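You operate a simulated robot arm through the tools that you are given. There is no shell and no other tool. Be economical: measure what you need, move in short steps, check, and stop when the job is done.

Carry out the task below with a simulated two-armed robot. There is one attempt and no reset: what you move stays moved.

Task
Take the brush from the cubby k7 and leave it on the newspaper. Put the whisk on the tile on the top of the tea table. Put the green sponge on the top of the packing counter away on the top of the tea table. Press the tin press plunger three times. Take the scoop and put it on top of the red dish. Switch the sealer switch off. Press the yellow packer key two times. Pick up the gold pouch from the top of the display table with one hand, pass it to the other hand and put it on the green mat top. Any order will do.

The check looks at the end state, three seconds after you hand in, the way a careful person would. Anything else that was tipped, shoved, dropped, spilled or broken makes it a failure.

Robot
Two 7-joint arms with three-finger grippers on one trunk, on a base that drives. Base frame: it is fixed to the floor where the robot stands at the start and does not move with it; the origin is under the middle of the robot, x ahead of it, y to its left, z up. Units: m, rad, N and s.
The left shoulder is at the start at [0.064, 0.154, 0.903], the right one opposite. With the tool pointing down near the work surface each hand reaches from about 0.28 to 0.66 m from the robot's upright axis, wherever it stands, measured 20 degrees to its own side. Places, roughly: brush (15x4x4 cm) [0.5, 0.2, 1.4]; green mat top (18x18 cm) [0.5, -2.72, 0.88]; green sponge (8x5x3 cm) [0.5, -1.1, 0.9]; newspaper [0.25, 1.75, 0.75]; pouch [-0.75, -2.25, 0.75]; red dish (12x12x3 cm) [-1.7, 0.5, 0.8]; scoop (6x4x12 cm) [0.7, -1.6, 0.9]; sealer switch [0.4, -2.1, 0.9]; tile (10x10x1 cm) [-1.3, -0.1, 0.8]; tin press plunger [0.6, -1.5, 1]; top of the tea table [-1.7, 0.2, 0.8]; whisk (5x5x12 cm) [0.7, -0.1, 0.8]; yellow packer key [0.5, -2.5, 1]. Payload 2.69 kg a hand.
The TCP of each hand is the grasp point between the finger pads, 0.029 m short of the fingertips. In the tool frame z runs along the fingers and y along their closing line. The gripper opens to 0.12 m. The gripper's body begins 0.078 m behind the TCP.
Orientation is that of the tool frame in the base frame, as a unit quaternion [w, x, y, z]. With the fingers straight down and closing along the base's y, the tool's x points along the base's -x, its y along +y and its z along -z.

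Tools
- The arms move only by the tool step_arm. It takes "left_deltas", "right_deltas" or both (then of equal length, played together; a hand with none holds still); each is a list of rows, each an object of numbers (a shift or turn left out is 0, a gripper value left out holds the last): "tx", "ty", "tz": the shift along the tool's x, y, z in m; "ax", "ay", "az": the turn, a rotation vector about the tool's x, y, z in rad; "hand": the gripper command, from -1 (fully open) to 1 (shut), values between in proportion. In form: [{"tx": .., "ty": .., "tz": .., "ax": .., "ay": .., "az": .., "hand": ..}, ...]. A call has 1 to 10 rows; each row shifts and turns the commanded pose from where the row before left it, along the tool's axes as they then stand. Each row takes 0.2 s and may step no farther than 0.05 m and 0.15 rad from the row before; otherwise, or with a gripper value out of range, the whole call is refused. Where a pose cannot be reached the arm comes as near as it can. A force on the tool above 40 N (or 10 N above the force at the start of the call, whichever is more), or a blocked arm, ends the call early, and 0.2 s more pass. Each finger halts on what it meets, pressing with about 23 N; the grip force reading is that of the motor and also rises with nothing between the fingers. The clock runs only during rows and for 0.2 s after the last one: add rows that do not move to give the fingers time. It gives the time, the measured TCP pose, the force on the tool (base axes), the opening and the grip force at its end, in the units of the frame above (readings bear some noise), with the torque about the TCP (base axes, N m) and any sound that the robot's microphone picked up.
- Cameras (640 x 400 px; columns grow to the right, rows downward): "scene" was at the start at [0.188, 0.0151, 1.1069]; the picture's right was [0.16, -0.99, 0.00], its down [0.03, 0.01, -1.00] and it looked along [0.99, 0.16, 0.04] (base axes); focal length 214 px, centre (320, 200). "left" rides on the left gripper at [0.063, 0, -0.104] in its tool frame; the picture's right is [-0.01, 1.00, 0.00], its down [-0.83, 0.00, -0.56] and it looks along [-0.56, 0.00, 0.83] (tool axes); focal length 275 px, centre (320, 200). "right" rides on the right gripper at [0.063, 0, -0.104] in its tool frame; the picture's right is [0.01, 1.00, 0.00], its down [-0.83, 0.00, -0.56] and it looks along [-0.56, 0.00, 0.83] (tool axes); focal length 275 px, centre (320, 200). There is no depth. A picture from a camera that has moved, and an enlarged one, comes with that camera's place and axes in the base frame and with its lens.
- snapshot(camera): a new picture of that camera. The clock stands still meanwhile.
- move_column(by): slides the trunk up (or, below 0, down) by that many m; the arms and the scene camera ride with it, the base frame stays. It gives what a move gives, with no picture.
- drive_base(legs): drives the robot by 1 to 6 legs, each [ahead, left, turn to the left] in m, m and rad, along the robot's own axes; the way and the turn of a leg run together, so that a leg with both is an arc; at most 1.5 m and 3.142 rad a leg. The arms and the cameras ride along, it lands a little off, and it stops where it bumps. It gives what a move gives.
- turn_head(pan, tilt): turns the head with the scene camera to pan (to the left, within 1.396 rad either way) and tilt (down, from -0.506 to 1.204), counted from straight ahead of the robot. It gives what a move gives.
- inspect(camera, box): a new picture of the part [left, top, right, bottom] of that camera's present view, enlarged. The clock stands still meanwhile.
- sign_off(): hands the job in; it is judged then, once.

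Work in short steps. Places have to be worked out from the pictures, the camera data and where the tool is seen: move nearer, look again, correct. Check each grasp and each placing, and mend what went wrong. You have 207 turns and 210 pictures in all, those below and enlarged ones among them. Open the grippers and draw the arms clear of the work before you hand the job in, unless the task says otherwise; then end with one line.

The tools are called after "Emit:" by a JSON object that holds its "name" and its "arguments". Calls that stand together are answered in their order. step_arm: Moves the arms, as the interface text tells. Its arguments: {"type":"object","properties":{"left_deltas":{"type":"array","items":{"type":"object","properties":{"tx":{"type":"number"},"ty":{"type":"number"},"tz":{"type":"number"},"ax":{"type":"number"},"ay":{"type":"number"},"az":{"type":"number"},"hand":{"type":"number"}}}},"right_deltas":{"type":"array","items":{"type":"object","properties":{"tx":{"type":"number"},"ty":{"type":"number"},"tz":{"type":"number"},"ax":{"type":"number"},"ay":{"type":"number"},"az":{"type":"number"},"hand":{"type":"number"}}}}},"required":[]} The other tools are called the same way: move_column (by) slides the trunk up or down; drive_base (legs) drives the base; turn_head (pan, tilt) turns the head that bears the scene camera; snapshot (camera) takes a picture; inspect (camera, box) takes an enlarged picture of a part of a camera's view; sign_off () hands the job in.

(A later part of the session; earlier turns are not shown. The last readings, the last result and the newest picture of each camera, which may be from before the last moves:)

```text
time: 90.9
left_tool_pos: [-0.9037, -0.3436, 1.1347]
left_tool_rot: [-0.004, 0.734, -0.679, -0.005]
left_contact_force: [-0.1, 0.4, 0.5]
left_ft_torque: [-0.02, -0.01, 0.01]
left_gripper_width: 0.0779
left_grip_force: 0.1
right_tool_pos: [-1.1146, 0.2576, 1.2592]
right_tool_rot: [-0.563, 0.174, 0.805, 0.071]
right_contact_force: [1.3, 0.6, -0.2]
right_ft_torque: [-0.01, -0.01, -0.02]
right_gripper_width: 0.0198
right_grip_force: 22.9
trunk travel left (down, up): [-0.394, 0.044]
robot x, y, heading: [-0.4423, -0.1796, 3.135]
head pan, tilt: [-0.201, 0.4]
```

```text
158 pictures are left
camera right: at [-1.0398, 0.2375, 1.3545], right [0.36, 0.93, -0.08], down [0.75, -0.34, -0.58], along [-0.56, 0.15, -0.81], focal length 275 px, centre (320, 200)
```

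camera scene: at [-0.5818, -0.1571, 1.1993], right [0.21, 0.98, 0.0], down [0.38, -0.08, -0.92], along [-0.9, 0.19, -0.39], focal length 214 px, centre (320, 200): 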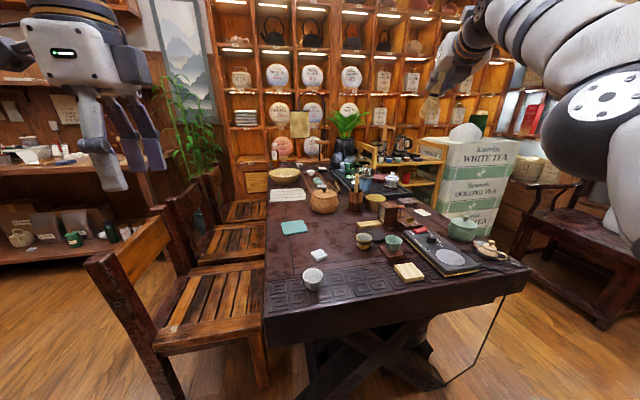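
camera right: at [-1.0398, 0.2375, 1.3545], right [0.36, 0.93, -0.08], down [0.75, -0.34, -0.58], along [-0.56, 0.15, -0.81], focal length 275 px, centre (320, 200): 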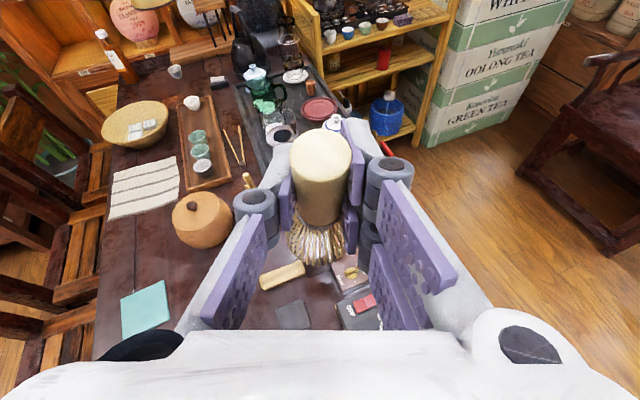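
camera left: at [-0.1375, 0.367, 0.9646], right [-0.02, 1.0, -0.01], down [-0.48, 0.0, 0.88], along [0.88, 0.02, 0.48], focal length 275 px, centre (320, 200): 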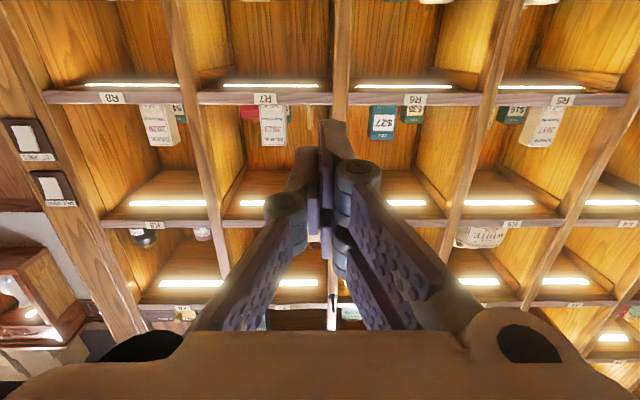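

The tile reads about (−1.28, −0.09) (views differ by a few cm) and the red dish about (−1.76, 0.465). I drive 8 cm closer, bring the whisk sideways over the table and set it upright again.

Emit:
{"name": "drive_base", "arguments": {"legs": [[0.08, 0, 0]]}}

Emit:
{"name": "step_arm", "arguments": {"right_deltas": [{"tx": -0.0137, "ty": -0.0404, "tz": -0.009}, {"tx": -0.0137, "ty": -0.0404, "tz": -0.009}, {"tx": -0.0137, "ty": -0.0404, "tz": -0.009}, {"tx": -0.0137, "ty": -0.0404, "tz": -0.009}, {"tx": -0.0137, "ty": -0.0404, "tz": -0.009}, {"tx": -0.0137, "ty": -0.0404, "tz": -0.009}, {"tx": -0.0137, "ty": -0.0404, "tz": -0.009}, {"tx": -0.0137, "ty": -0.0404, "tz": -0.009}, {"ay": -0.1}, {"ay": -0.1}]}}

Emit:
{"name": "snapshot", "arguments": {"camera": "right"}}

Emit:
{"name": "snapshot", "arguments": {"camera": "scene"}}

```text
time: 91.9
left_tool_pos: [-0.9839, -0.3434, 1.1349]
left_tool_rot: [-0.005, 0.734, -0.679, -0.004]
left_contact_force: [-1.6, -1.1, 0.2]
left_ft_torque: [-0.02, -0.05, -0.02]
left_gripper_width: 0.0782
left_grip_force: 0.0
right_tool_pos: [-1.1927, 0.2587, 1.2592]
right_tool_rot: [-0.562, 0.174, 0.805, 0.072]
right_contact_force: [-2.0, -0.2, -0.8]
right_ft_torque: [0.0, 0.01, -0.05]
right_gripper_width: 0.0196
right_grip_force: 22.4
trunk travel left (down, up): [-0.394, 0.044]
robot x, y, heading: [-0.5228, -0.1783, 3.132]
head pan, tilt: [-0.201, 0.4]
```

```text
time: 94.1
left_tool_pos: [-0.9841, -0.3422, 1.1354]
left_tool_rot: [-0.005, 0.734, -0.679, -0.004]
left_contact_force: [-0.4, -0.8, 0.6]
left_ft_torque: [0.03, 0.0, 0.04]
left_gripper_width: 0.0781
left_grip_force: 0.0
right_tool_pos: [-1.1856, -0.0642, 1.1915]
right_tool_rot: [-0.479, 0.18, 0.857, 0.053]
right_contact_force: [-1.1, -0.5, -0.4]
right_ft_torque: [0.01, 0.01, -0.02]
right_gripper_width: 0.0199
right_grip_force: 22.9
right hand out of reach, approached as far as the arm can: row 8, 9, 10
trunk travel left (down, up): [-0.394, 0.044]
robot x, y, heading: [-0.5185, -0.1791, 3.135]
head pan, tilt: [-0.201, 0.4]
```

```text
157 pictures are left
camera right: at [-1.1308, -0.0748, 1.2991], right [0.36, 0.93, -0.08], down [0.84, -0.36, -0.4], along [-0.4, 0.08, -0.91], focal length 275 px, centre (320, 200)
```

right: 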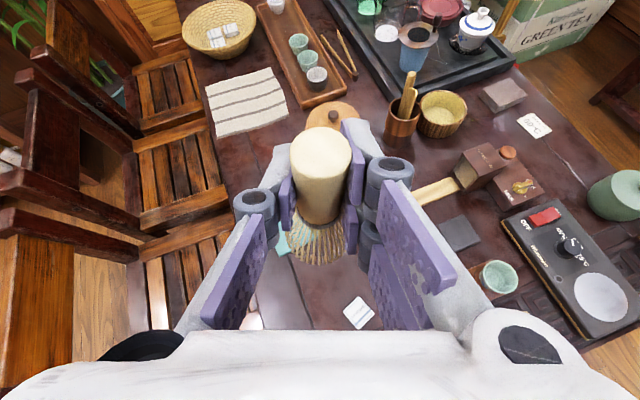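

```text
156 pictures are left
camera scene: at [-0.661, -0.1562, 1.1993], right [0.21, 0.98, 0.0], down [0.38, -0.08, -0.92], along [-0.9, 0.19, -0.39], focal length 214 px, centre (320, 200)
```

scene: 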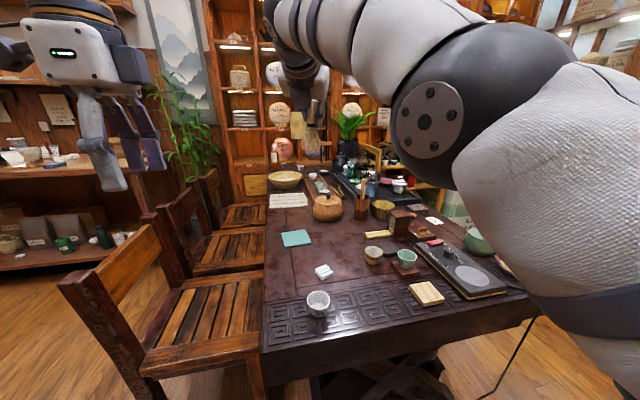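

Tile sits just ahead-left of the whisk. I lower the trunk by 0.15, watching the hand pose.

Emit:
{"name": "move_column", "arguments": {"by": -0.15}}

Emit:
{"name": "snapshot", "arguments": {"camera": "right"}}

```text
time: 95.9
left_tool_pos: [-0.9892, -0.3422, 0.9764]
left_tool_rot: [-0.012, 0.734, -0.679, 0.003]
left_contact_force: [-0.1, -0.2, 0.7]
left_ft_torque: [0.01, 0.01, 0.01]
left_gripper_width: 0.0781
left_grip_force: 0.0
right_tool_pos: [-1.186, -0.0628, 1.041]
right_tool_rot: [-0.479, 0.181, 0.857, 0.054]
right_contact_force: [-0.6, -0.3, -0.2]
right_ft_torque: [-0.02, 0.01, 0.01]
right_gripper_width: 0.0199
right_grip_force: 23.1
trunk travel left (down, up): [-0.244, 0.194]
robot x, y, heading: [-0.5158, -0.1746, 3.133]
head pan, tilt: [-0.201, 0.4]
```

```text
155 pictures are left
camera right: at [-1.1307, -0.0736, 1.1501], right [0.36, 0.93, -0.08], down [0.84, -0.36, -0.4], along [-0.4, 0.08, -0.91], focal length 275 px, centre (320, 200)
```

right: 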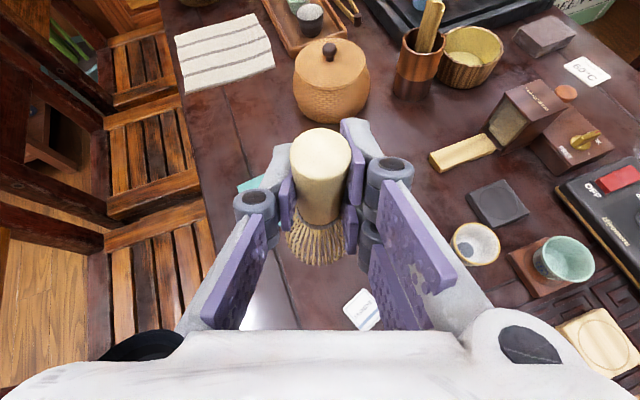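

Tile centre ≈(−1.29, −0.095) from the visible corner. I move the whisk above it and level it.

Emit:
{"name": "step_arm", "arguments": {"right_deltas": [{"tx": 0.0137, "ty": -0.0224, "tz": 0.025}, {"tx": 0.0137, "ty": -0.0224, "tz": 0.025}, {"tx": 0.0137, "ty": -0.0224, "tz": 0.025}, {"az": -0.098}, {}]}}

Emit:
{"name": "snapshot", "arguments": {"camera": "right"}}

Emit:
{"name": "inspect", "arguments": {"camera": "scene", "box": [220, 120, 460, 270]}}

```text
time: 97.1
left_tool_pos: [-0.9894, -0.3412, 0.9757]
left_tool_rot: [-0.013, 0.735, -0.678, 0.003]
left_contact_force: [0.2, -0.1, 0.0]
left_ft_torque: [-0.01, 0.02, 0.01]
left_gripper_width: 0.078
left_grip_force: 0.1
right_tool_pos: [-1.2239, -0.0893, 1.0147]
right_tool_rot: [-0.476, 0.138, 0.865, 0.078]
right_contact_force: [-0.3, -1.1, 0.0]
right_ft_torque: [-0.03, -0.01, -0.01]
right_gripper_width: 0.0198
right_grip_force: 22.7
right hand out of reach, approached as far as the arm can: row 1, 2, 3
trunk travel left (down, up): [-0.244, 0.194]
robot x, y, heading: [-0.5196, -0.1763, 3.127]
head pan, tilt: [-0.201, 0.4]
```

```text
154 pictures are left
camera right: at [-1.1723, -0.1061, 1.1226], right [0.31, 0.95, 0.01], down [0.87, -0.28, -0.4], along [-0.38, 0.13, -0.91], focal length 275 px, centre (320, 200)
```

right: 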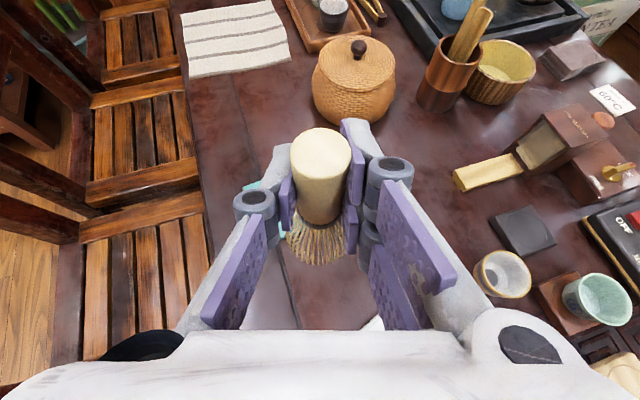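

```text
2.67 times, centred on (340, 195) of scene
camera zoom: at [-0.7174, -0.1557, 1.0373], right [0.21, 0.98, 0.0], down [0.38, -0.08, -0.92], along [-0.9, 0.19, -0.39], focal length 572 px, centre (267, 213)
```

zoom: 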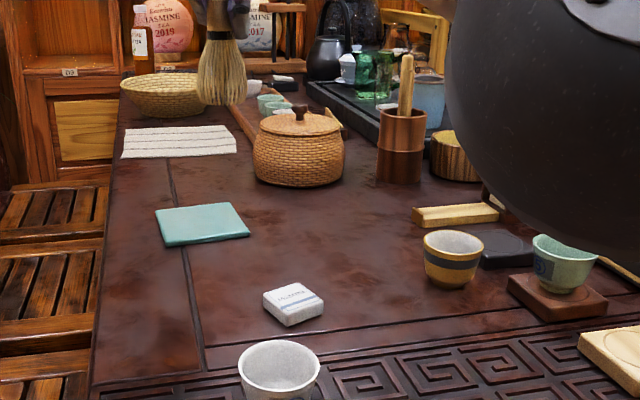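

Combining views puts the table top at z≈0.76 and the tile centre at ≈(−1.33, −0.105), top 0.77. I drive 3 cm ahead and bring the whisk to 3 cm above the tile.

Emit:
{"name": "drive_base", "arguments": {"legs": [[0.03, 0, 0]]}}

Emit:
{"name": "step_arm", "arguments": {"right_deltas": [{"tx": -0.0195, "ty": -0.0099, "tz": 0.0322}, {"tx": -0.0195, "ty": -0.0099, "tz": 0.0322}, {"tx": -0.0195, "ty": -0.0099, "tz": 0.0322}, {"tx": -0.0195, "ty": -0.0099, "tz": 0.0322}, {}]}}

Emit:
{"name": "inspect", "arguments": {"camera": "scene", "box": [220, 120, 460, 270]}}

```text
time: 97.9
left_tool_pos: [-1.0195, -0.3422, 0.9764]
left_tool_rot: [-0.012, 0.734, -0.679, 0.004]
left_contact_force: [-0.5, -0.3, -0.8]
left_ft_torque: [0.02, -0.01, 0.02]
left_gripper_width: 0.0779
left_grip_force: 0.1
right_tool_pos: [-1.2559, -0.0881, 1.0144]
right_tool_rot: [-0.476, 0.138, 0.865, 0.077]
right_contact_force: [0.0, 0.4, -0.3]
right_ft_torque: [0.03, -0.01, -0.02]
right_gripper_width: 0.0201
right_grip_force: 23.0
trunk travel left (down, up): [-0.244, 0.194]
robot x, y, heading: [-0.5556, -0.1765, 3.135]
head pan, tilt: [-0.201, 0.4]
```

```text
time: 99.1
left_tool_pos: [-1.0191, -0.3431, 0.9757]
left_tool_rot: [-0.012, 0.734, -0.679, 0.002]
left_contact_force: [-0.8, 0.6, -0.4]
left_ft_torque: [-0.01, -0.01, -0.01]
left_gripper_width: 0.0782
left_grip_force: 0.1
right_tool_pos: [-1.3037, -0.0876, 0.8762]
right_tool_rot: [-0.476, 0.139, 0.865, 0.078]
right_contact_force: [-0.1, -0.4, 0.6]
right_ft_torque: [0.0, 0.03, -0.02]
right_gripper_width: 0.0198
right_grip_force: 23.7
right hand out of reach, approached as far as the arm can: row 2, 3, 4
trunk travel left (down, up): [-0.244, 0.194]
robot x, y, heading: [-0.5478, -0.1769, 3.129]
head pan, tilt: [-0.201, 0.4]
```

```text
2.67 times, centred on (340, 195) of scene
camera zoom: at [-0.7465, -0.1553, 1.0373], right [0.21, 0.98, 0.0], down [0.38, -0.08, -0.92], along [-0.9, 0.19, -0.39], focal length 572 px, centre (267, 213)
```

zoom: 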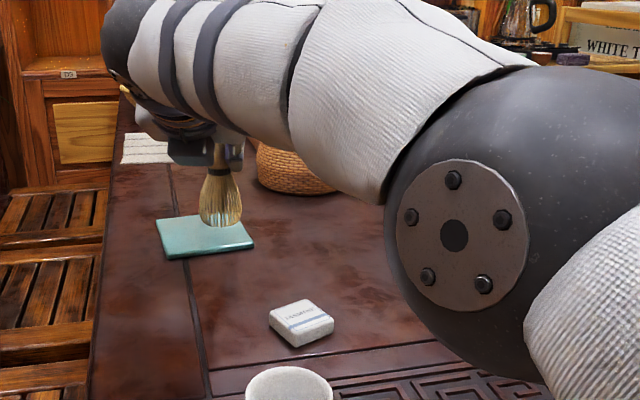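

The whisk base is over the tile's near-right part; it needs about 2.5 cm farther and 1.7 cm to the left. I do this with the base.

Emit:
{"name": "drive_base", "arguments": {"legs": [[0.026, 0.017, 0]]}}

Emit:
{"name": "inspect", "arguments": {"camera": "scene", "box": [220, 140, 380, 240]}}

Emit:
{"name": "snapshot", "arguments": {"camera": "right"}}

```text
time: 99.9
left_tool_pos: [-1.0451, -0.3588, 0.9745]
left_tool_rot: [-0.011, 0.734, -0.679, 0.003]
left_contact_force: [-0.5, 0.0, 0.4]
left_ft_torque: [-0.01, -0.01, 0.03]
left_gripper_width: 0.0781
left_grip_force: 0.0
right_tool_pos: [-1.3319, -0.1038, 0.8758]
right_tool_rot: [-0.475, 0.139, 0.865, 0.078]
right_contact_force: [-0.5, 0.5, -0.4]
right_ft_torque: [-0.02, 0.0, -0.03]
right_gripper_width: 0.0199
right_grip_force: 23.3
trunk travel left (down, up): [-0.244, 0.194]
robot x, y, heading: [-0.576, -0.1926, 3.134]
head pan, tilt: [-0.201, 0.4]
```

```text
4.00 times, centred on (300, 190) of scene
camera zoom: at [-0.773, -0.1722, 1.0372], right [0.21, 0.98, 0.0], down [0.38, -0.08, -0.92], along [-0.9, 0.19, -0.39], focal length 858 px, centre (400, 240)
```

zoom: 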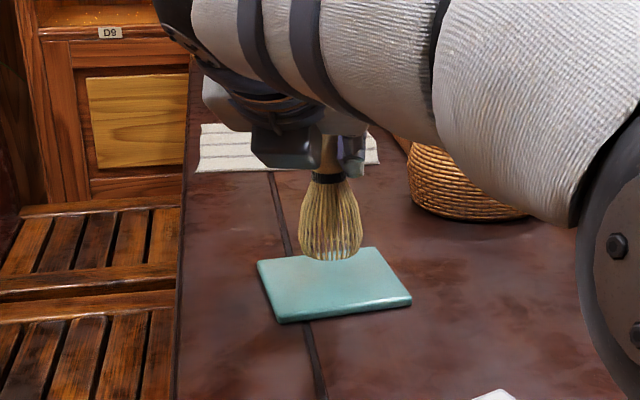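

```text
150 pictures are left
camera right: at [-1.2783, -0.1214, 0.9837], right [0.31, 0.95, 0.01], down [0.87, -0.28, -0.4], along [-0.38, 0.13, -0.91], focal length 275 px, centre (320, 200)
```

right: 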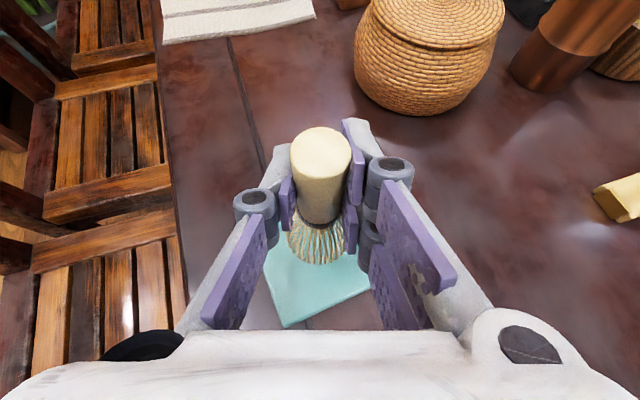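

Whisk is over the tile middle, roughly 2–3 cm above. I lower in small steps and watch the force.

Emit:
{"name": "step_arm", "arguments": {"right_deltas": [{"tx": -0.0085, "tz": 0.0053}, {"tx": -0.0085, "tz": 0.0053}, {}]}}

Emit:
{"name": "inspect", "arguments": {"camera": "scene", "box": [220, 140, 380, 240]}}

```text
time: 100.7
left_tool_pos: [-1.0448, -0.3589, 0.9763]
left_tool_rot: [-0.012, 0.734, -0.679, 0.003]
left_contact_force: [0.0, 0.6, -0.5]
left_ft_torque: [0.01, 0.04, 0.02]
left_gripper_width: 0.0778
left_grip_force: 0.0
right_tool_pos: [-1.3296, -0.1037, 0.8554]
right_tool_rot: [-0.476, 0.139, 0.865, 0.078]
right_contact_force: [-0.2, 0.5, 0.5]
right_ft_torque: [0.0, -0.01, -0.02]
right_gripper_width: 0.0197
right_grip_force: 23.7
trunk travel left (down, up): [-0.244, 0.194]
robot x, y, heading: [-0.5789, -0.1941, 3.131]
head pan, tilt: [-0.201, 0.4]
```

```text
4.00 times, centred on (300, 190) of scene
camera zoom: at [-0.7724, -0.1719, 1.0373], right [0.21, 0.98, 0.0], down [0.38, -0.08, -0.92], along [-0.9, 0.19, -0.39], focal length 858 px, centre (400, 240)
```

zoom: 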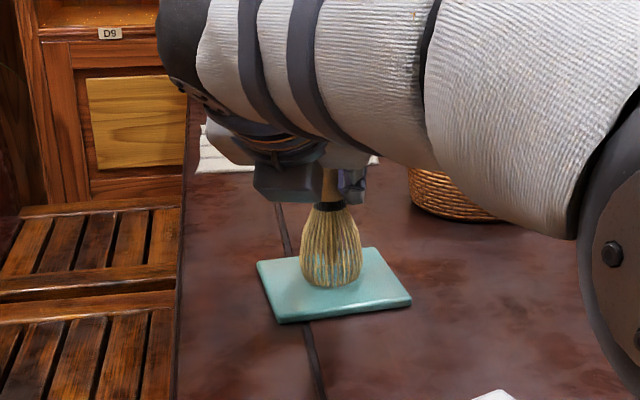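

Base is just about touching, centred. A few 3 mm steps down until force shows.

Emit:
{"name": "step_arm", "arguments": {"right_deltas": [{"tx": -0.0025, "tz": 0.0016}, {"tx": -0.0025, "tz": 0.0016}, {"tx": -0.0025, "tz": 0.0016}]}}

Emit:
{"name": "inspect", "arguments": {"camera": "scene", "box": [220, 140, 380, 240]}}

```text
time: 101.5
left_tool_pos: [-1.0434, -0.3592, 0.9764]
left_tool_rot: [-0.011, 0.734, -0.679, 0.002]
left_contact_force: [-0.9, -0.2, 0.2]
left_ft_torque: [0.02, 0.0, 0.01]
left_gripper_width: 0.0781
left_grip_force: 0.0
right_tool_pos: [-1.3301, -0.1028, 0.8522]
right_tool_rot: [-0.48, 0.139, 0.863, 0.078]
right_contact_force: [-3.6, -0.5, 25.1]
right_ft_torque: [0.21, 0.26, 0.01]
right_gripper_width: 0.02
right_grip_force: 23.3
trunk travel left (down, up): [-0.244, 0.194]
robot x, y, heading: [-0.5737, -0.1945, 3.128]
head pan, tilt: [-0.201, 0.4]
```

```text
4.00 times, centred on (300, 190) of scene
camera zoom: at [-0.7707, -0.1721, 1.0378], right [0.21, 0.98, 0.0], down [0.38, -0.08, -0.92], along [-0.9, 0.19, -0.39], focal length 858 px, centre (400, 240)
```

zoom: 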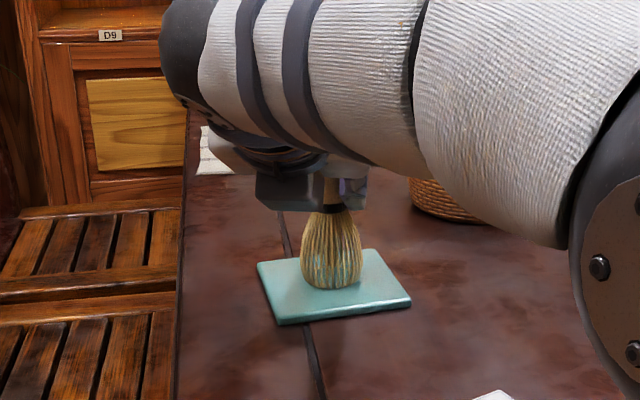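

Contact at 25 N; I relieve it by 4 mm, open, and check the whisk stands.

Emit:
{"name": "step_arm", "arguments": {"right_deltas": [{"tx": 0.004, "tz": -0.0025}, {"hand": 0.6}, {"hand": 0.2}, {"hand": 0.0}, {}]}}

Emit:
{"name": "snapshot", "arguments": {"camera": "right"}}

```text
time: 102.7
left_tool_pos: [-1.0445, -0.3575, 0.9755]
left_tool_rot: [-0.012, 0.735, -0.678, 0.003]
left_contact_force: [0.2, -0.6, -0.6]
left_ft_torque: [0.01, 0.01, 0.01]
left_gripper_width: 0.0779
left_grip_force: 0.0
right_tool_pos: [-1.3308, -0.1053, 0.8517]
right_tool_rot: [-0.475, 0.139, 0.866, 0.078]
right_contact_force: [-0.3, 0.2, 0.4]
right_ft_torque: [0.01, -0.02, -0.01]
right_gripper_width: 0.0599
right_grip_force: 0.1
trunk travel left (down, up): [-0.244, 0.194]
robot x, y, heading: [-0.5744, -0.1917, 3.129]
head pan, tilt: [-0.201, 0.4]
```

```text
147 pictures are left
camera right: at [-1.278, -0.1219, 0.9596], right [0.31, 0.95, 0.01], down [0.87, -0.28, -0.4], along [-0.38, 0.13, -0.91], focal length 275 px, centre (320, 200)
```

right: 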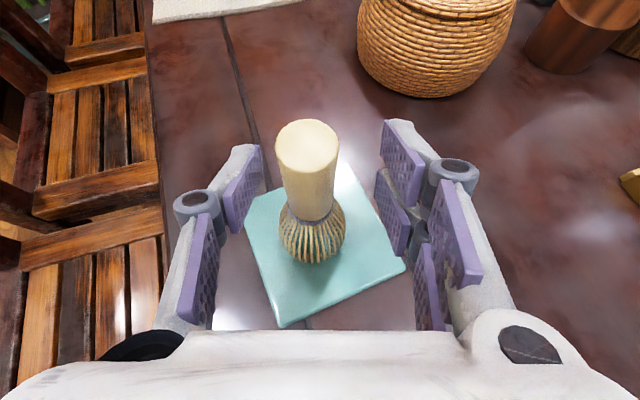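

The whisk stands free on the tile's middle. I back the hand out along its axis, then drive back.

Emit:
{"name": "step_arm", "arguments": {"right_deltas": [{"tz": -0.03}, {"tz": -0.03}, {"tz": -0.04}, {"tx": 0.03, "tz": -0.03}, {"tx": 0.04}]}}

Emit:
{"name": "drive_base", "arguments": {"legs": [[-0.2, 0, 0]]}}

Emit:
{"name": "snapshot", "arguments": {"camera": "scene"}}

```text
time: 103.9
left_tool_pos: [-1.0451, -0.3579, 0.9761]
left_tool_rot: [-0.012, 0.735, -0.678, 0.003]
left_contact_force: [-0.8, -0.1, 0.5]
left_ft_torque: [0.02, 0.03, -0.01]
left_gripper_width: 0.0781
left_grip_force: 0.0
right_tool_pos: [-1.2624, -0.1251, 0.9817]
right_tool_rot: [-0.475, 0.138, 0.866, 0.077]
right_contact_force: [0.2, 0.8, 0.9]
right_ft_torque: [0.0, -0.01, 0.02]
right_gripper_width: 0.06
right_grip_force: 0.1
trunk travel left (down, up): [-0.244, 0.194]
robot x, y, heading: [-0.577, -0.1957, 3.132]
head pan, tilt: [-0.201, 0.4]
```

```text
time: 105.6
left_tool_pos: [-0.841, -0.3614, 0.9764]
left_tool_rot: [-0.011, 0.733, -0.68, 0.002]
left_contact_force: [-0.6, -0.5, 0.1]
left_ft_torque: [-0.02, 0.0, -0.01]
left_gripper_width: 0.0781
left_grip_force: 0.1
right_tool_pos: [-1.0575, -0.1265, 0.9791]
right_tool_rot: [-0.476, 0.139, 0.865, 0.077]
right_contact_force: [0.1, 0.5, 0.3]
right_ft_torque: [-0.05, 0.01, 0.02]
right_gripper_width: 0.0601
right_grip_force: 0.1
trunk travel left (down, up): [-0.244, 0.194]
robot x, y, heading: [-0.3732, -0.1972, 3.127]
head pan, tilt: [-0.201, 0.4]
```

```text
146 pictures are left
camera scene: at [-0.5678, -0.1738, 1.0374], right [0.21, 0.98, 0.0], down [0.38, -0.08, -0.92], along [-0.9, 0.19, -0.39], focal length 214 px, centre (320, 200)
```

scene: 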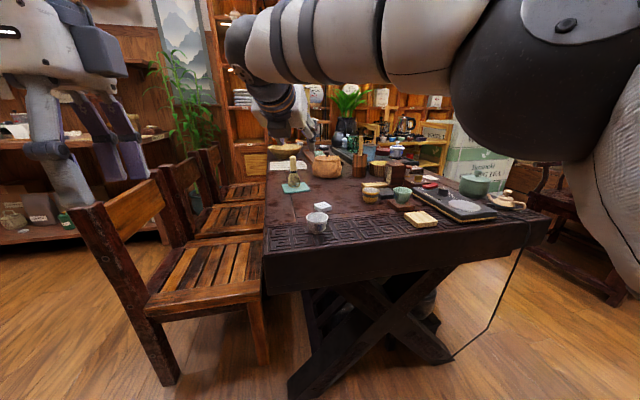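

Whisk stands on the tile. Now I roll the right hand back to its usual posture and point it down.

Emit:
{"name": "step_arm", "arguments": {"right_deltas": [{"az": 0.15}, {"az": 0.15}, {"az": 0.15}, {"az": 0.15}, {"az": 0.15}, {"az": 0.15}, {"az": 0.15}, {"az": 0.15}, {"az": 0.15}, {"az": 0.15}]}}

Emit:
{"name": "step_arm", "arguments": {"right_deltas": [{"az": 0.15}, {"az": 0.15}, {"az": 0.15}, {"az": 0.15}, {"az": 0.15}, {"az": 0.15}, {"az": 0.15}, {"az": 0.15}, {"az": 0.15}, {"az": 0.15}]}}

Emit:
{"name": "step_arm", "arguments": {"right_deltas": [{"az": 0.14}, {"ay": 0.144}, {"ay": 0.144}, {"ay": 0.144}, {"ay": 0.144}, {"ay": 0.144}, {"ay": 0.144}, {"ay": 0.144}]}}

```text
time: 107.8
left_tool_pos: [-0.8421, -0.3611, 0.9759]
left_tool_rot: [-0.012, 0.734, -0.679, 0.003]
left_contact_force: [-0.1, -0.4, 0.3]
left_ft_torque: [-0.01, 0.0, 0.02]
left_gripper_width: 0.0781
left_grip_force: 0.0
right_tool_pos: [-1.0576, -0.1272, 0.9801]
right_tool_rot: [-0.401, 0.692, 0.538, -0.267]
right_contact_force: [0.7, 0.2, 0.3]
right_ft_torque: [-0.01, 0.01, 0.0]
right_gripper_width: 0.0597
right_grip_force: 0.1
trunk travel left (down, up): [-0.244, 0.194]
robot x, y, heading: [-0.3727, -0.1977, 3.125]
head pan, tilt: [-0.201, 0.4]
```

```text
time: 110.0
left_tool_pos: [-0.8407, -0.3604, 0.9749]
left_tool_rot: [-0.012, 0.733, -0.68, 0.003]
left_contact_force: [-0.3, -0.6, 0.5]
left_ft_torque: [0.0, 0.03, 0.0]
left_gripper_width: 0.0781
left_grip_force: 0.0
right_tool_pos: [-1.0577, -0.127, 0.9784]
right_tool_rot: [-0.113, 0.872, -0.08, -0.469]
right_contact_force: [-0.9, 1.0, 0.5]
right_ft_torque: [0.02, -0.01, 0.02]
right_gripper_width: 0.0602
right_grip_force: 0.0
trunk travel left (down, up): [-0.244, 0.194]
robot x, y, heading: [-0.372, -0.1937, 3.129]
head pan, tilt: [-0.201, 0.4]
```

```text
time: 111.8
left_tool_pos: [-0.8416, -0.3601, 0.9757]
left_tool_rot: [-0.012, 0.734, -0.679, 0.004]
left_contact_force: [-1.0, 0.4, -0.4]
left_ft_torque: [-0.01, -0.02, 0.01]
left_gripper_width: 0.078
left_grip_force: 0.1
right_tool_pos: [-0.9358, -0.1038, 0.8781]
right_tool_rot: [-0.001, 0.987, -0.158, 0.003]
right_contact_force: [-0.2, 0.6, -0.4]
right_ft_torque: [0.02, 0.02, -0.02]
right_gripper_width: 0.06
right_grip_force: 0.0
right hand out of reach, approached as far as the arm can: row 3, 4, 5, 6, 7, 8
trunk travel left (down, up): [-0.244, 0.194]
robot x, y, heading: [-0.3706, -0.1949, 3.126]
head pan, tilt: [-0.201, 0.4]
```

Right hand points down. I correct its yaw and pull it in, back off, and turn around to face the shelf and the brush.

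Emit:
{"name": "step_arm", "arguments": {"right_deltas": [{"az": -0.145}, {"az": -0.145}, {"tx": 0.05}, {"tx": 0.04}]}}

Emit:
{"name": "drive_base", "arguments": {"legs": [[-0.05, 0, 0], [0, 0, 3.14]]}}

Emit:
{"name": "turn_head", "arguments": {"pan": 0.1, "tilt": 0.9}}

Emit:
{"name": "snapshot", "arguments": {"camera": "scene"}}

```text
time: 112.8
left_tool_pos: [-0.8392, -0.3591, 0.9762]
left_tool_rot: [-0.011, 0.734, -0.68, 0.003]
left_contact_force: [0.1, 0.3, -1.1]
left_ft_torque: [0.04, 0.05, 0.05]
left_gripper_width: 0.0781
left_grip_force: 0.0
right_tool_pos: [-0.9095, -0.1071, 0.8849]
right_tool_rot: [-0.005, 1.0, -0.028, 0.01]
right_contact_force: [0.1, 0.1, 0.4]
right_ft_torque: [-0.06, 0.07, -0.02]
right_gripper_width: 0.0601
right_grip_force: 0.0
right hand out of reach, approached as far as the arm can: row 3, 4
trunk travel left (down, up): [-0.244, 0.194]
robot x, y, heading: [-0.3727, -0.199, 3.122]
head pan, tilt: [-0.201, 0.4]
```

```text
time: 121.1
left_tool_pos: [0.142, -0.0135, 0.976]
left_tool_rot: [-0.004, 0.665, 0.747, -0.013]
left_contact_force: [-0.2, -0.1, 0.4]
left_ft_torque: [0.01, -0.05, -0.03]
left_gripper_width: 0.078
left_grip_force: 0.1
right_tool_pos: [0.2205, -0.2617, 0.8834]
right_tool_rot: [-0.013, 0.007, 1.0, -0.007]
right_contact_force: [-1.1, -0.7, -0.3]
right_ft_torque: [0.03, -0.01, 0.0]
right_gripper_width: 0.0601
right_grip_force: 0.0
trunk travel left (down, up): [-0.244, 0.194]
robot x, y, heading: [-0.322, -0.1967, 0.021]
head pan, tilt: [-0.201, 0.4]
```

```text
time: 122.0
left_tool_pos: [0.1409, -0.0147, 0.9749]
left_tool_rot: [-0.003, 0.665, 0.747, -0.013]
left_contact_force: [-0.1, 0.4, 0.5]
left_ft_torque: [-0.01, -0.05, -0.02]
left_gripper_width: 0.078
left_grip_force: 0.0
right_tool_pos: [0.2197, -0.2622, 0.8832]
right_tool_rot: [-0.013, 0.007, 1.0, -0.006]
right_contact_force: [-0.3, -0.3, -0.9]
right_ft_torque: [0.0, 0.01, -0.01]
right_gripper_width: 0.0602
right_grip_force: 0.1
trunk travel left (down, up): [-0.244, 0.194]
robot x, y, heading: [-0.3225, -0.1935, 0.027]
head pan, tilt: [0.099, 0.901]
```

```text
145 pictures are left
camera scene: at [-0.1398, -0.1826, 0.9943], right [0.13, -0.99, 0.0], down [-0.78, -0.1, -0.62], along [0.62, 0.08, -0.78], focal length 214 px, centre (320, 200)
```

scene: 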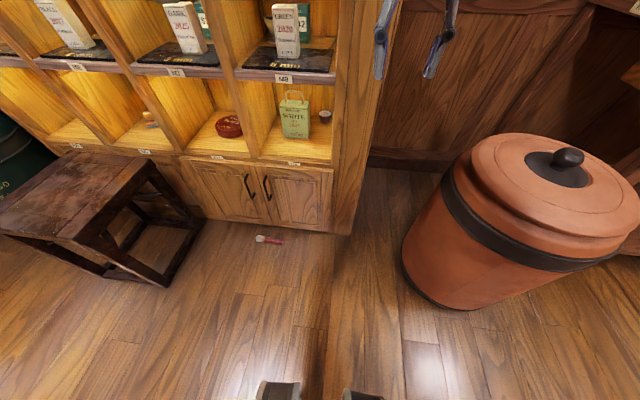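

The brush lies along y at x≈0.343, handle from y≈0.07 to head at 0.20. I move the base to about (−0.21, −0.08) and lower the trunk fully.

Emit:
{"name": "drive_base", "arguments": {"legs": [[0.115, 0.11, -0.025]]}}

Emit:
{"name": "move_column", "arguments": {"by": -0.24}}

Emit:
{"name": "snapshot", "arguments": {"camera": "scene"}}

Emit:
{"name": "snapshot", "arguments": {"camera": "left"}}

```text
time: 123.5
left_tool_pos: [0.2608, 0.0872, 0.975]
left_tool_rot: [-0.004, 0.673, 0.74, -0.012]
left_contact_force: [0.4, -0.3, -0.6]
left_ft_torque: [0.03, 0.05, 0.01]
left_gripper_width: 0.0778
left_grip_force: 0.1
right_tool_pos: [0.3341, -0.1635, 0.8838]
right_tool_rot: [-0.013, 0.018, 1.0, -0.006]
right_contact_force: [-0.1, 0.1, 0.5]
right_ft_torque: [0.02, 0.03, -0.03]
right_gripper_width: 0.0598
right_grip_force: 0.0
trunk travel left (down, up): [-0.244, 0.194]
robot x, y, heading: [-0.204, -0.0844, 0.006]
head pan, tilt: [0.099, 0.901]
```

```text
time: 126.0
left_tool_pos: [0.3323, 0.0863, 0.6433]
left_tool_rot: [-0.085, 0.667, 0.735, -0.088]
left_contact_force: [0.3, -0.2, -0.2]
left_ft_torque: [-0.01, -0.02, 0.01]
left_gripper_width: 0.0777
left_grip_force: 0.0
right_tool_pos: [0.3329, -0.1634, 0.6446]
right_tool_rot: [-0.012, 0.018, 1.0, -0.005]
right_contact_force: [-0.1, 0.0, -0.3]
right_ft_torque: [-0.01, 0.02, 0.02]
right_gripper_width: 0.06
right_grip_force: 0.1
trunk travel left (down, up): [-0.004, 0.434]
robot x, y, heading: [-0.2072, -0.0898, 0.005]
head pan, tilt: [0.099, 0.901]
```

```text
144 pictures are left
camera scene: at [0.0518, -0.0755, 0.7434], right [0.1, -0.99, 0.0], down [-0.78, -0.08, -0.62], along [0.62, 0.07, -0.78], focal length 214 px, centre (320, 200)
```

scene: 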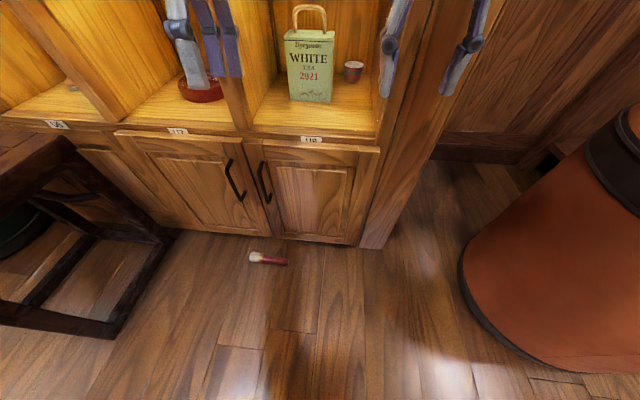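

```text
143 pictures are left
camera left: at [0.3509, 0.1518, 0.7445], right [0.97, 0.09, -0.24], down [0.21, -0.82, 0.53], along [-0.15, -0.57, -0.81], focal length 275 px, centre (320, 200)
```

left: 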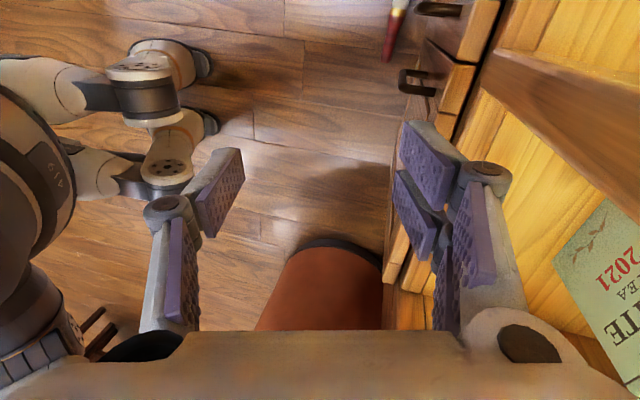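

Brush confirmed at (0.342, y 0.07–0.21). I straighten the left hand, shift over y≈0.125 and go down to z≈0.14.

Emit:
{"name": "step_arm", "arguments": {"left_deltas": [{"tz": 0.04, "hand": -0.05}, {"tz": 0.04}, {"ax": -0.122, "az": 0.0485}, {"ax": -0.122, "az": 0.0485}, {"tx": 0.039, "ty": 0.0}, {}]}}

Emit:
{"name": "snapshot", "arguments": {"camera": "left"}}

```text
time: 127.4
left_tool_pos: [0.313, 0.1245, 0.567]
left_tool_rot: [0.002, 0.708, 0.706, -0.002]
left_contact_force: [-0.5, -0.1, 0.0]
left_ft_torque: [0.0, -0.02, -0.01]
left_gripper_width: 0.063
left_grip_force: 0.0
right_tool_pos: [0.3326, -0.1623, 0.6439]
right_tool_rot: [-0.013, 0.018, 1.0, -0.006]
right_contact_force: [-0.3, 0.6, 0.6]
right_ft_torque: [0.0, -0.01, -0.01]
right_gripper_width: 0.06
right_grip_force: 0.0
trunk travel left (down, up): [-0.004, 0.434]
robot x, y, heading: [-0.2098, -0.0855, 0.005]
head pan, tilt: [0.099, 0.901]
```

```text
142 pictures are left
camera left: at [0.3131, 0.1893, 0.67], right [1.0, -0.01, 0.0], down [0.0, -0.83, 0.56], along [0.0, -0.56, -0.83], focal length 275 px, centre (320, 200)
```

left: 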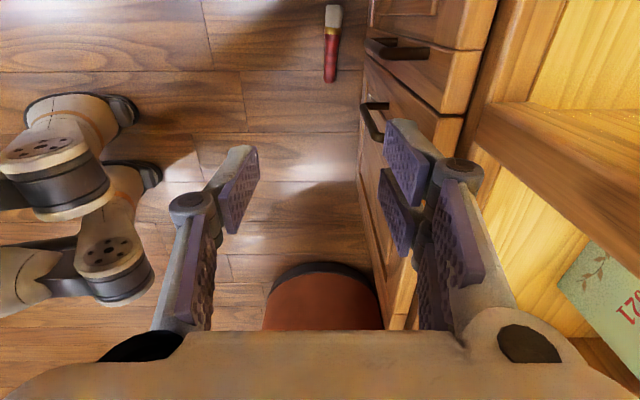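

Cabinet door handles (x≈0.37, z 0.29–0.43) would foul a vertical hand there. So I'll first drag the brush ~15 cm back toward the robot using closed, tilted fingers placed behind it.

Emit:
{"name": "step_arm", "arguments": {"left_deltas": [{"ty": -0.019, "tx": 0.0018, "tz": 0.045, "hand": 1}, {"ty": -0.019, "tx": 0.0018, "tz": 0.045}, {"ty": -0.019, "tx": 0.0018, "tz": 0.045}, {"ty": -0.019, "tx": 0.0018, "tz": 0.045}, {"ty": -0.019, "tx": 0.0018, "tz": 0.045}, {"ty": -0.019, "tx": 0.0018, "tz": 0.042}]}}

Emit:
{"name": "step_arm", "arguments": {"left_deltas": [{"ax": -0.14}, {"ax": -0.14}, {"ax": -0.14}, {"ax": -0.14}, {"ax": -0.14}]}}

Emit:
{"name": "snapshot", "arguments": {"camera": "scene"}}

Emit:
{"name": "snapshot", "arguments": {"camera": "left"}}

```text
time: 128.8
left_tool_pos: [0.1986, 0.1324, 0.2985]
left_tool_rot: [0.001, 0.707, 0.707, -0.002]
left_contact_force: [-0.3, -0.4, -0.2]
left_ft_torque: [0.02, -0.01, -0.04]
left_gripper_width: 0.0
left_grip_force: 22.5
right_tool_pos: [0.3316, -0.1635, 0.6433]
right_tool_rot: [-0.013, 0.018, 1.0, -0.006]
right_contact_force: [-0.6, -0.2, -0.1]
right_ft_torque: [0.0, -0.01, -0.01]
right_gripper_width: 0.0598
right_grip_force: 0.0
trunk travel left (down, up): [-0.004, 0.434]
robot x, y, heading: [-0.2056, -0.0849, 0.005]
head pan, tilt: [0.099, 0.901]
```

```text
time: 130.0
left_tool_pos: [0.2018, 0.1329, 0.2955]
left_tool_rot: [0.173, 0.685, 0.687, 0.17]
left_contact_force: [0.1, -0.1, 0.0]
left_ft_torque: [-0.01, 0.04, 0.04]
left_gripper_width: 0.0
left_grip_force: 23.3
left hand out of reach, approached as far as the arm can: row 4, 5
right_tool_pos: [0.3321, -0.1635, 0.6448]
right_tool_rot: [-0.013, 0.018, 1.0, -0.006]
right_contact_force: [0.4, -0.1, 0.2]
right_ft_torque: [-0.01, 0.01, 0.03]
right_gripper_width: 0.0601
right_grip_force: 0.0
trunk travel left (down, up): [-0.004, 0.434]
robot x, y, heading: [-0.2099, -0.09, 0.006]
head pan, tilt: [0.099, 0.901]
```

```text
141 pictures are left
camera scene: at [0.0519, -0.0755, 0.7434], right [0.1, -0.99, 0.0], down [-0.78, -0.08, -0.62], along [0.62, 0.07, -0.78], focal length 214 px, centre (320, 200)
```

scene: 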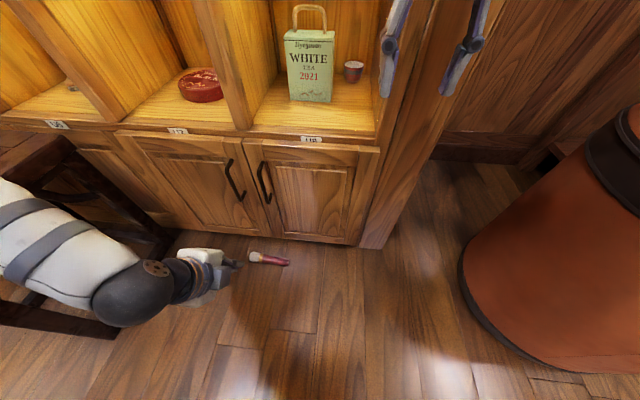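

```text
140 pictures are left
camera left: at [0.1527, 0.1975, 0.3873], right [0.88, 0.0, 0.47], down [-0.26, -0.83, 0.49], along [0.39, -0.56, -0.73], focal length 275 px, centre (320, 200)
```

left: 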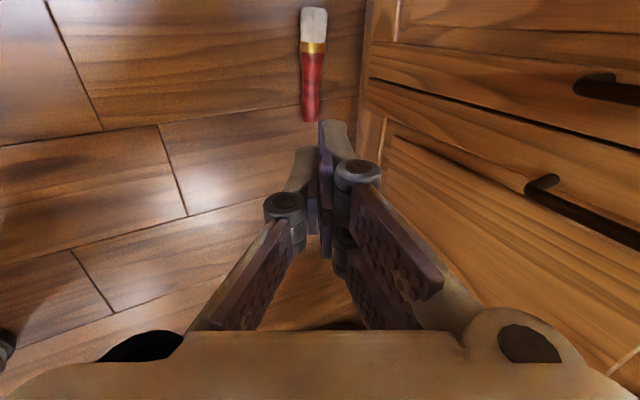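

The hand holds a 28° tilt, enough to clear the handles. I go over the brush to behind it, staying 11 cm up, and check.

Emit:
{"name": "step_arm", "arguments": {"left_deltas": [{"ty": 0.016, "tz": 0.0416}, {"ty": 0.016, "tz": 0.0416}, {"ty": 0.016, "tz": 0.0416}, {"ty": 0.016, "tz": 0.0416}, {"ty": 0.016, "tz": 0.0416}]}}

Emit:
{"name": "snapshot", "arguments": {"camera": "left"}}

Emit:
{"name": "inspect", "arguments": {"camera": "scene", "box": [140, 180, 380, 330]}}

```text
time: 131.2
left_tool_pos: [0.3682, 0.1347, 0.1496]
left_tool_rot: [0.173, 0.686, 0.687, 0.169]
left_contact_force: [0.0, 0.0, 0.3]
left_ft_torque: [0.01, 0.04, -0.02]
left_gripper_width: 0.0
left_grip_force: 23.1
right_tool_pos: [0.3321, -0.1629, 0.6439]
right_tool_rot: [-0.013, 0.019, 1.0, -0.006]
right_contact_force: [-0.7, -0.1, -0.3]
right_ft_torque: [-0.01, -0.01, 0.02]
right_gripper_width: 0.0601
right_grip_force: 0.0
trunk travel left (down, up): [-0.004, 0.434]
robot x, y, heading: [-0.2047, -0.0882, 0.002]
head pan, tilt: [0.099, 0.901]
```

```text
139 pictures are left
camera left: at [0.3189, 0.1982, 0.2417], right [0.88, 0.0, 0.47], down [-0.27, -0.83, 0.49], along [0.39, -0.56, -0.73], focal length 275 px, centre (320, 200)
```

left: 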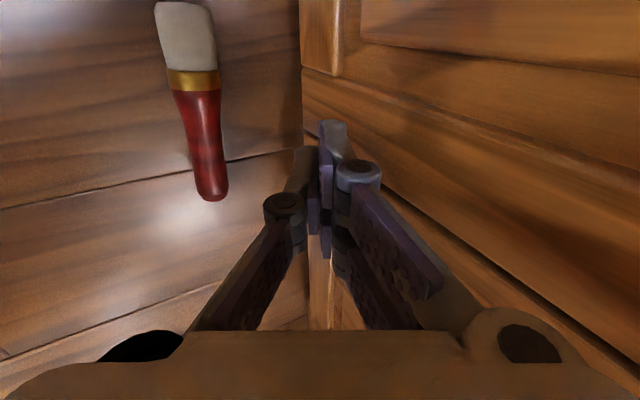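

```text
2.67 times, centred on (260, 255) of scene
camera zoom: at [0.0518, -0.0755, 0.7434], right [0.1, -0.99, 0.0], down [-0.78, -0.08, -0.62], along [0.62, 0.07, -0.78], focal length 572 px, centre (480, 53)
```

zoom: 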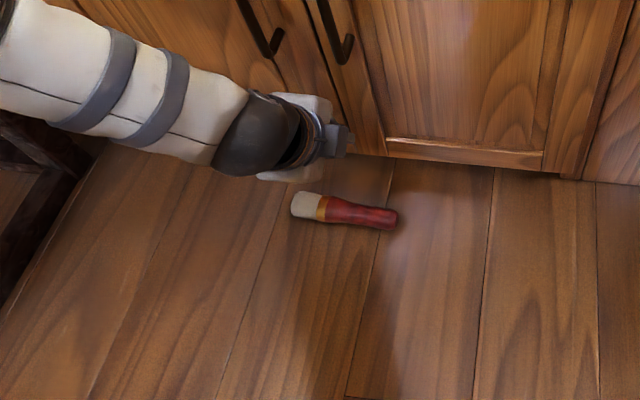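

Fingertips are between brush and cabinet. Descend, then drag 15 cm toward the robot.

Emit:
{"name": "step_arm", "arguments": {"left_deltas": [{"ty": -0.0163, "tz": 0.0335}, {"ty": -0.0163, "tz": 0.0335}, {"ty": -0.0163, "tz": 0.0325}, {}]}}

Emit:
{"name": "step_arm", "arguments": {"left_deltas": [{"ty": -0.0176, "tz": -0.0094}, {"ty": -0.0176, "tz": -0.0094}, {"ty": -0.0176, "tz": -0.0094}, {"ty": -0.0176, "tz": -0.0094}, {"ty": -0.0176, "tz": -0.0094}, {"ty": -0.0176, "tz": -0.0094}, {"ty": -0.0176, "tz": -0.0094}, {"ty": -0.0176, "tz": -0.0094}]}}

Emit:
{"name": "inspect", "arguments": {"camera": "scene", "box": [140, 180, 380, 330]}}

Emit:
{"name": "snapshot", "arguments": {"camera": "left"}}

```text
time: 132.2
left_tool_pos: [0.3724, 0.1329, 0.0379]
left_tool_rot: [0.173, 0.687, 0.686, 0.168]
left_contact_force: [0.0, -0.6, -0.1]
left_ft_torque: [-0.02, 0.0, -0.01]
left_gripper_width: 0.0001
left_grip_force: 23.0
right_tool_pos: [0.3334, -0.1632, 0.6435]
right_tool_rot: [-0.013, 0.018, 1.0, -0.006]
right_contact_force: [0.3, -0.1, -0.8]
right_ft_torque: [-0.02, -0.02, 0.03]
right_gripper_width: 0.0603
right_grip_force: 0.0
trunk travel left (down, up): [-0.004, 0.434]
robot x, y, heading: [-0.209, -0.0844, 0.006]
head pan, tilt: [0.099, 0.901]
```

```text
time: 134.0
left_tool_pos: [0.3346, 0.1342, 0.0379]
left_tool_rot: [0.173, 0.687, 0.685, 0.169]
left_contact_force: [0.2, -0.3, 1.2]
left_ft_torque: [0.04, 0.0, 0.02]
left_gripper_width: 0.0
left_grip_force: 22.8
left hand out of reach, approached as far as the arm can: row 3, 4, 5, 6, 7, 8
right_tool_pos: [0.3336, -0.1637, 0.6435]
right_tool_rot: [-0.012, 0.018, 1.0, -0.006]
right_contact_force: [0.5, 0.5, 0.7]
right_ft_torque: [0.06, 0.02, -0.02]
right_gripper_width: 0.06
right_grip_force: 0.1
trunk travel left (down, up): [-0.004, 0.434]
robot x, y, heading: [-0.2084, -0.084, 0.003]
head pan, tilt: [0.099, 0.901]
```

```text
2.67 times, centred on (260, 255) of scene
camera zoom: at [0.0519, -0.0755, 0.7434], right [0.1, -0.99, 0.0], down [-0.78, -0.08, -0.62], along [0.62, 0.07, -0.78], focal length 572 px, centre (480, 53)
```

zoom: 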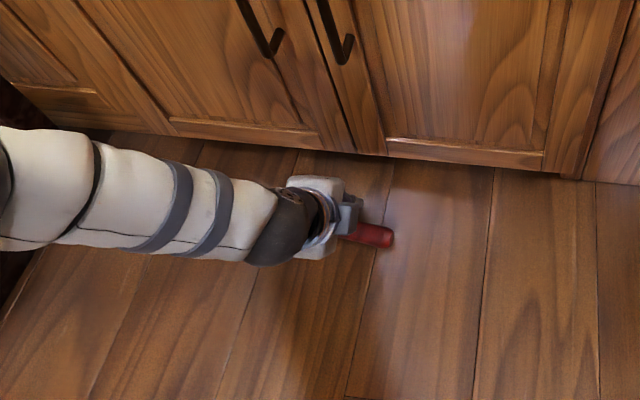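

```text
136 pictures are left
camera left: at [0.2851, 0.1978, 0.1302], right [0.88, 0.0, 0.47], down [-0.27, -0.83, 0.49], along [0.39, -0.56, -0.73], focal length 275 px, centre (320, 200)
```

left: 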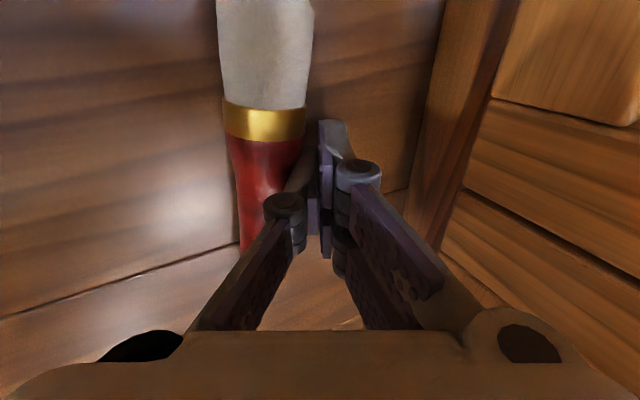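

The arm can't fold further at this height, so the base does the drag: back 14 cm.

Emit:
{"name": "drive_base", "arguments": {"legs": [[-0.14, 0, 0]]}}

Emit:
{"name": "snapshot", "arguments": {"camera": "left"}}

Emit:
{"name": "inspect", "arguments": {"camera": "scene", "box": [140, 180, 380, 330]}}

```text
time: 135.3
left_tool_pos: [0.199, 0.1325, 0.037]
left_tool_rot: [0.173, 0.685, 0.687, 0.17]
left_contact_force: [0.5, -0.3, -0.6]
left_ft_torque: [-0.03, -0.03, 0.0]
left_gripper_width: 0.0
left_grip_force: 22.5
right_tool_pos: [0.1995, -0.1645, 0.6435]
right_tool_rot: [-0.013, 0.018, 1.0, -0.006]
right_contact_force: [0.4, 0.3, 0.2]
right_ft_torque: [0.01, 0.02, 0.0]
right_gripper_width: 0.0599
right_grip_force: 0.1
trunk travel left (down, up): [-0.004, 0.434]
robot x, y, heading: [-0.3426, -0.0882, 0.001]
head pan, tilt: [0.099, 0.901]
```

```text
135 pictures are left
camera left: at [0.1498, 0.1972, 0.1302], right [0.88, 0.0, 0.47], down [-0.26, -0.83, 0.49], along [0.39, -0.56, -0.73], focal length 275 px, centre (320, 200)
```

left: 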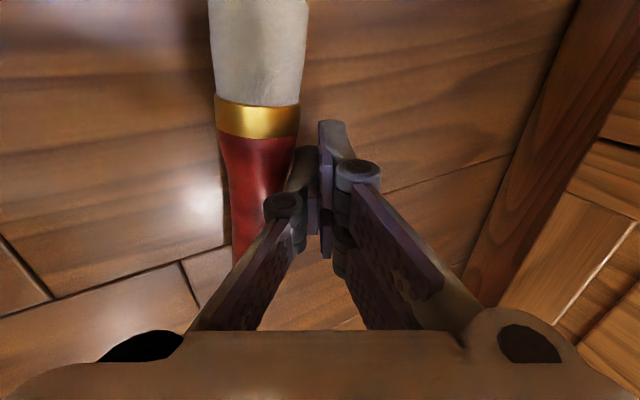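

```text
2.67 times, centred on (260, 255) of scene
camera zoom: at [-0.0833, -0.0763, 0.7434], right [0.11, -0.99, 0.0], down [-0.78, -0.08, -0.62], along [0.62, 0.07, -0.78], focal length 572 px, centre (480, 53)
```

zoom: 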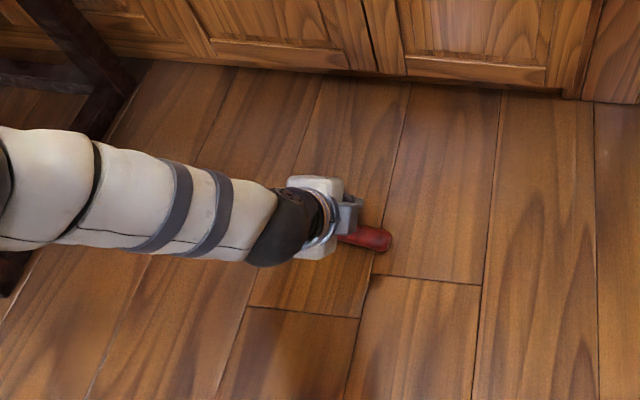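

The brush followed to x≈0.18. I lift, straighten the hand to vertical, open it and look.

Emit:
{"name": "step_arm", "arguments": {"left_deltas": [{"ty": 0.0188, "tz": -0.0352}, {"ty": 0.0188, "tz": -0.0352}, {"ty": 0.0188, "tz": -0.0352}, {"ax": 0.1213, "hand": 0.0}, {"ax": 0.1213}, {"ax": 0.1213}, {"ax": 0.1213}, {}]}}

Emit:
{"name": "snapshot", "arguments": {"camera": "left"}}

```text
time: 137.2
left_tool_pos: [0.2, 0.1333, 0.158]
left_tool_rot: [0.004, 0.707, 0.707, 0.0]
left_contact_force: [0.1, -0.4, 0.5]
left_ft_torque: [0.01, 0.01, 0.03]
left_gripper_width: 0.0602
left_grip_force: 0.0
right_tool_pos: [0.1978, -0.1646, 0.6442]
right_tool_rot: [-0.013, 0.018, 1.0, -0.006]
right_contact_force: [-0.3, -1.2, 0.3]
right_ft_torque: [0.02, 0.0, -0.01]
right_gripper_width: 0.06
right_grip_force: 0.0
trunk travel left (down, up): [-0.004, 0.434]
robot x, y, heading: [-0.3424, -0.0896, 0.005]
head pan, tilt: [0.099, 0.901]
```

```text
133 pictures are left
camera left: at [0.1987, 0.1976, 0.2626], right [1.0, 0.0, 0.0], down [-0.01, -0.83, 0.56], along [0.0, -0.56, -0.83], focal length 275 px, centre (320, 200)
```

left: 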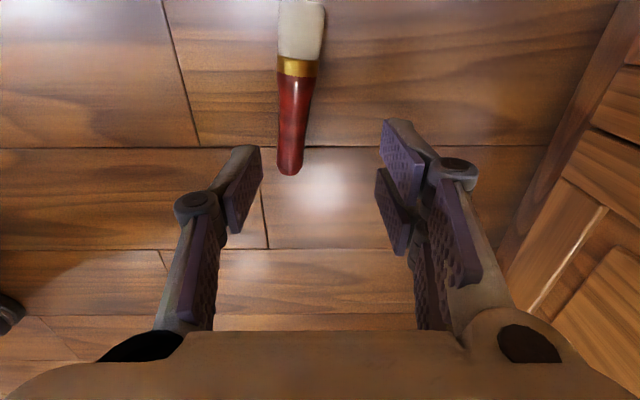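

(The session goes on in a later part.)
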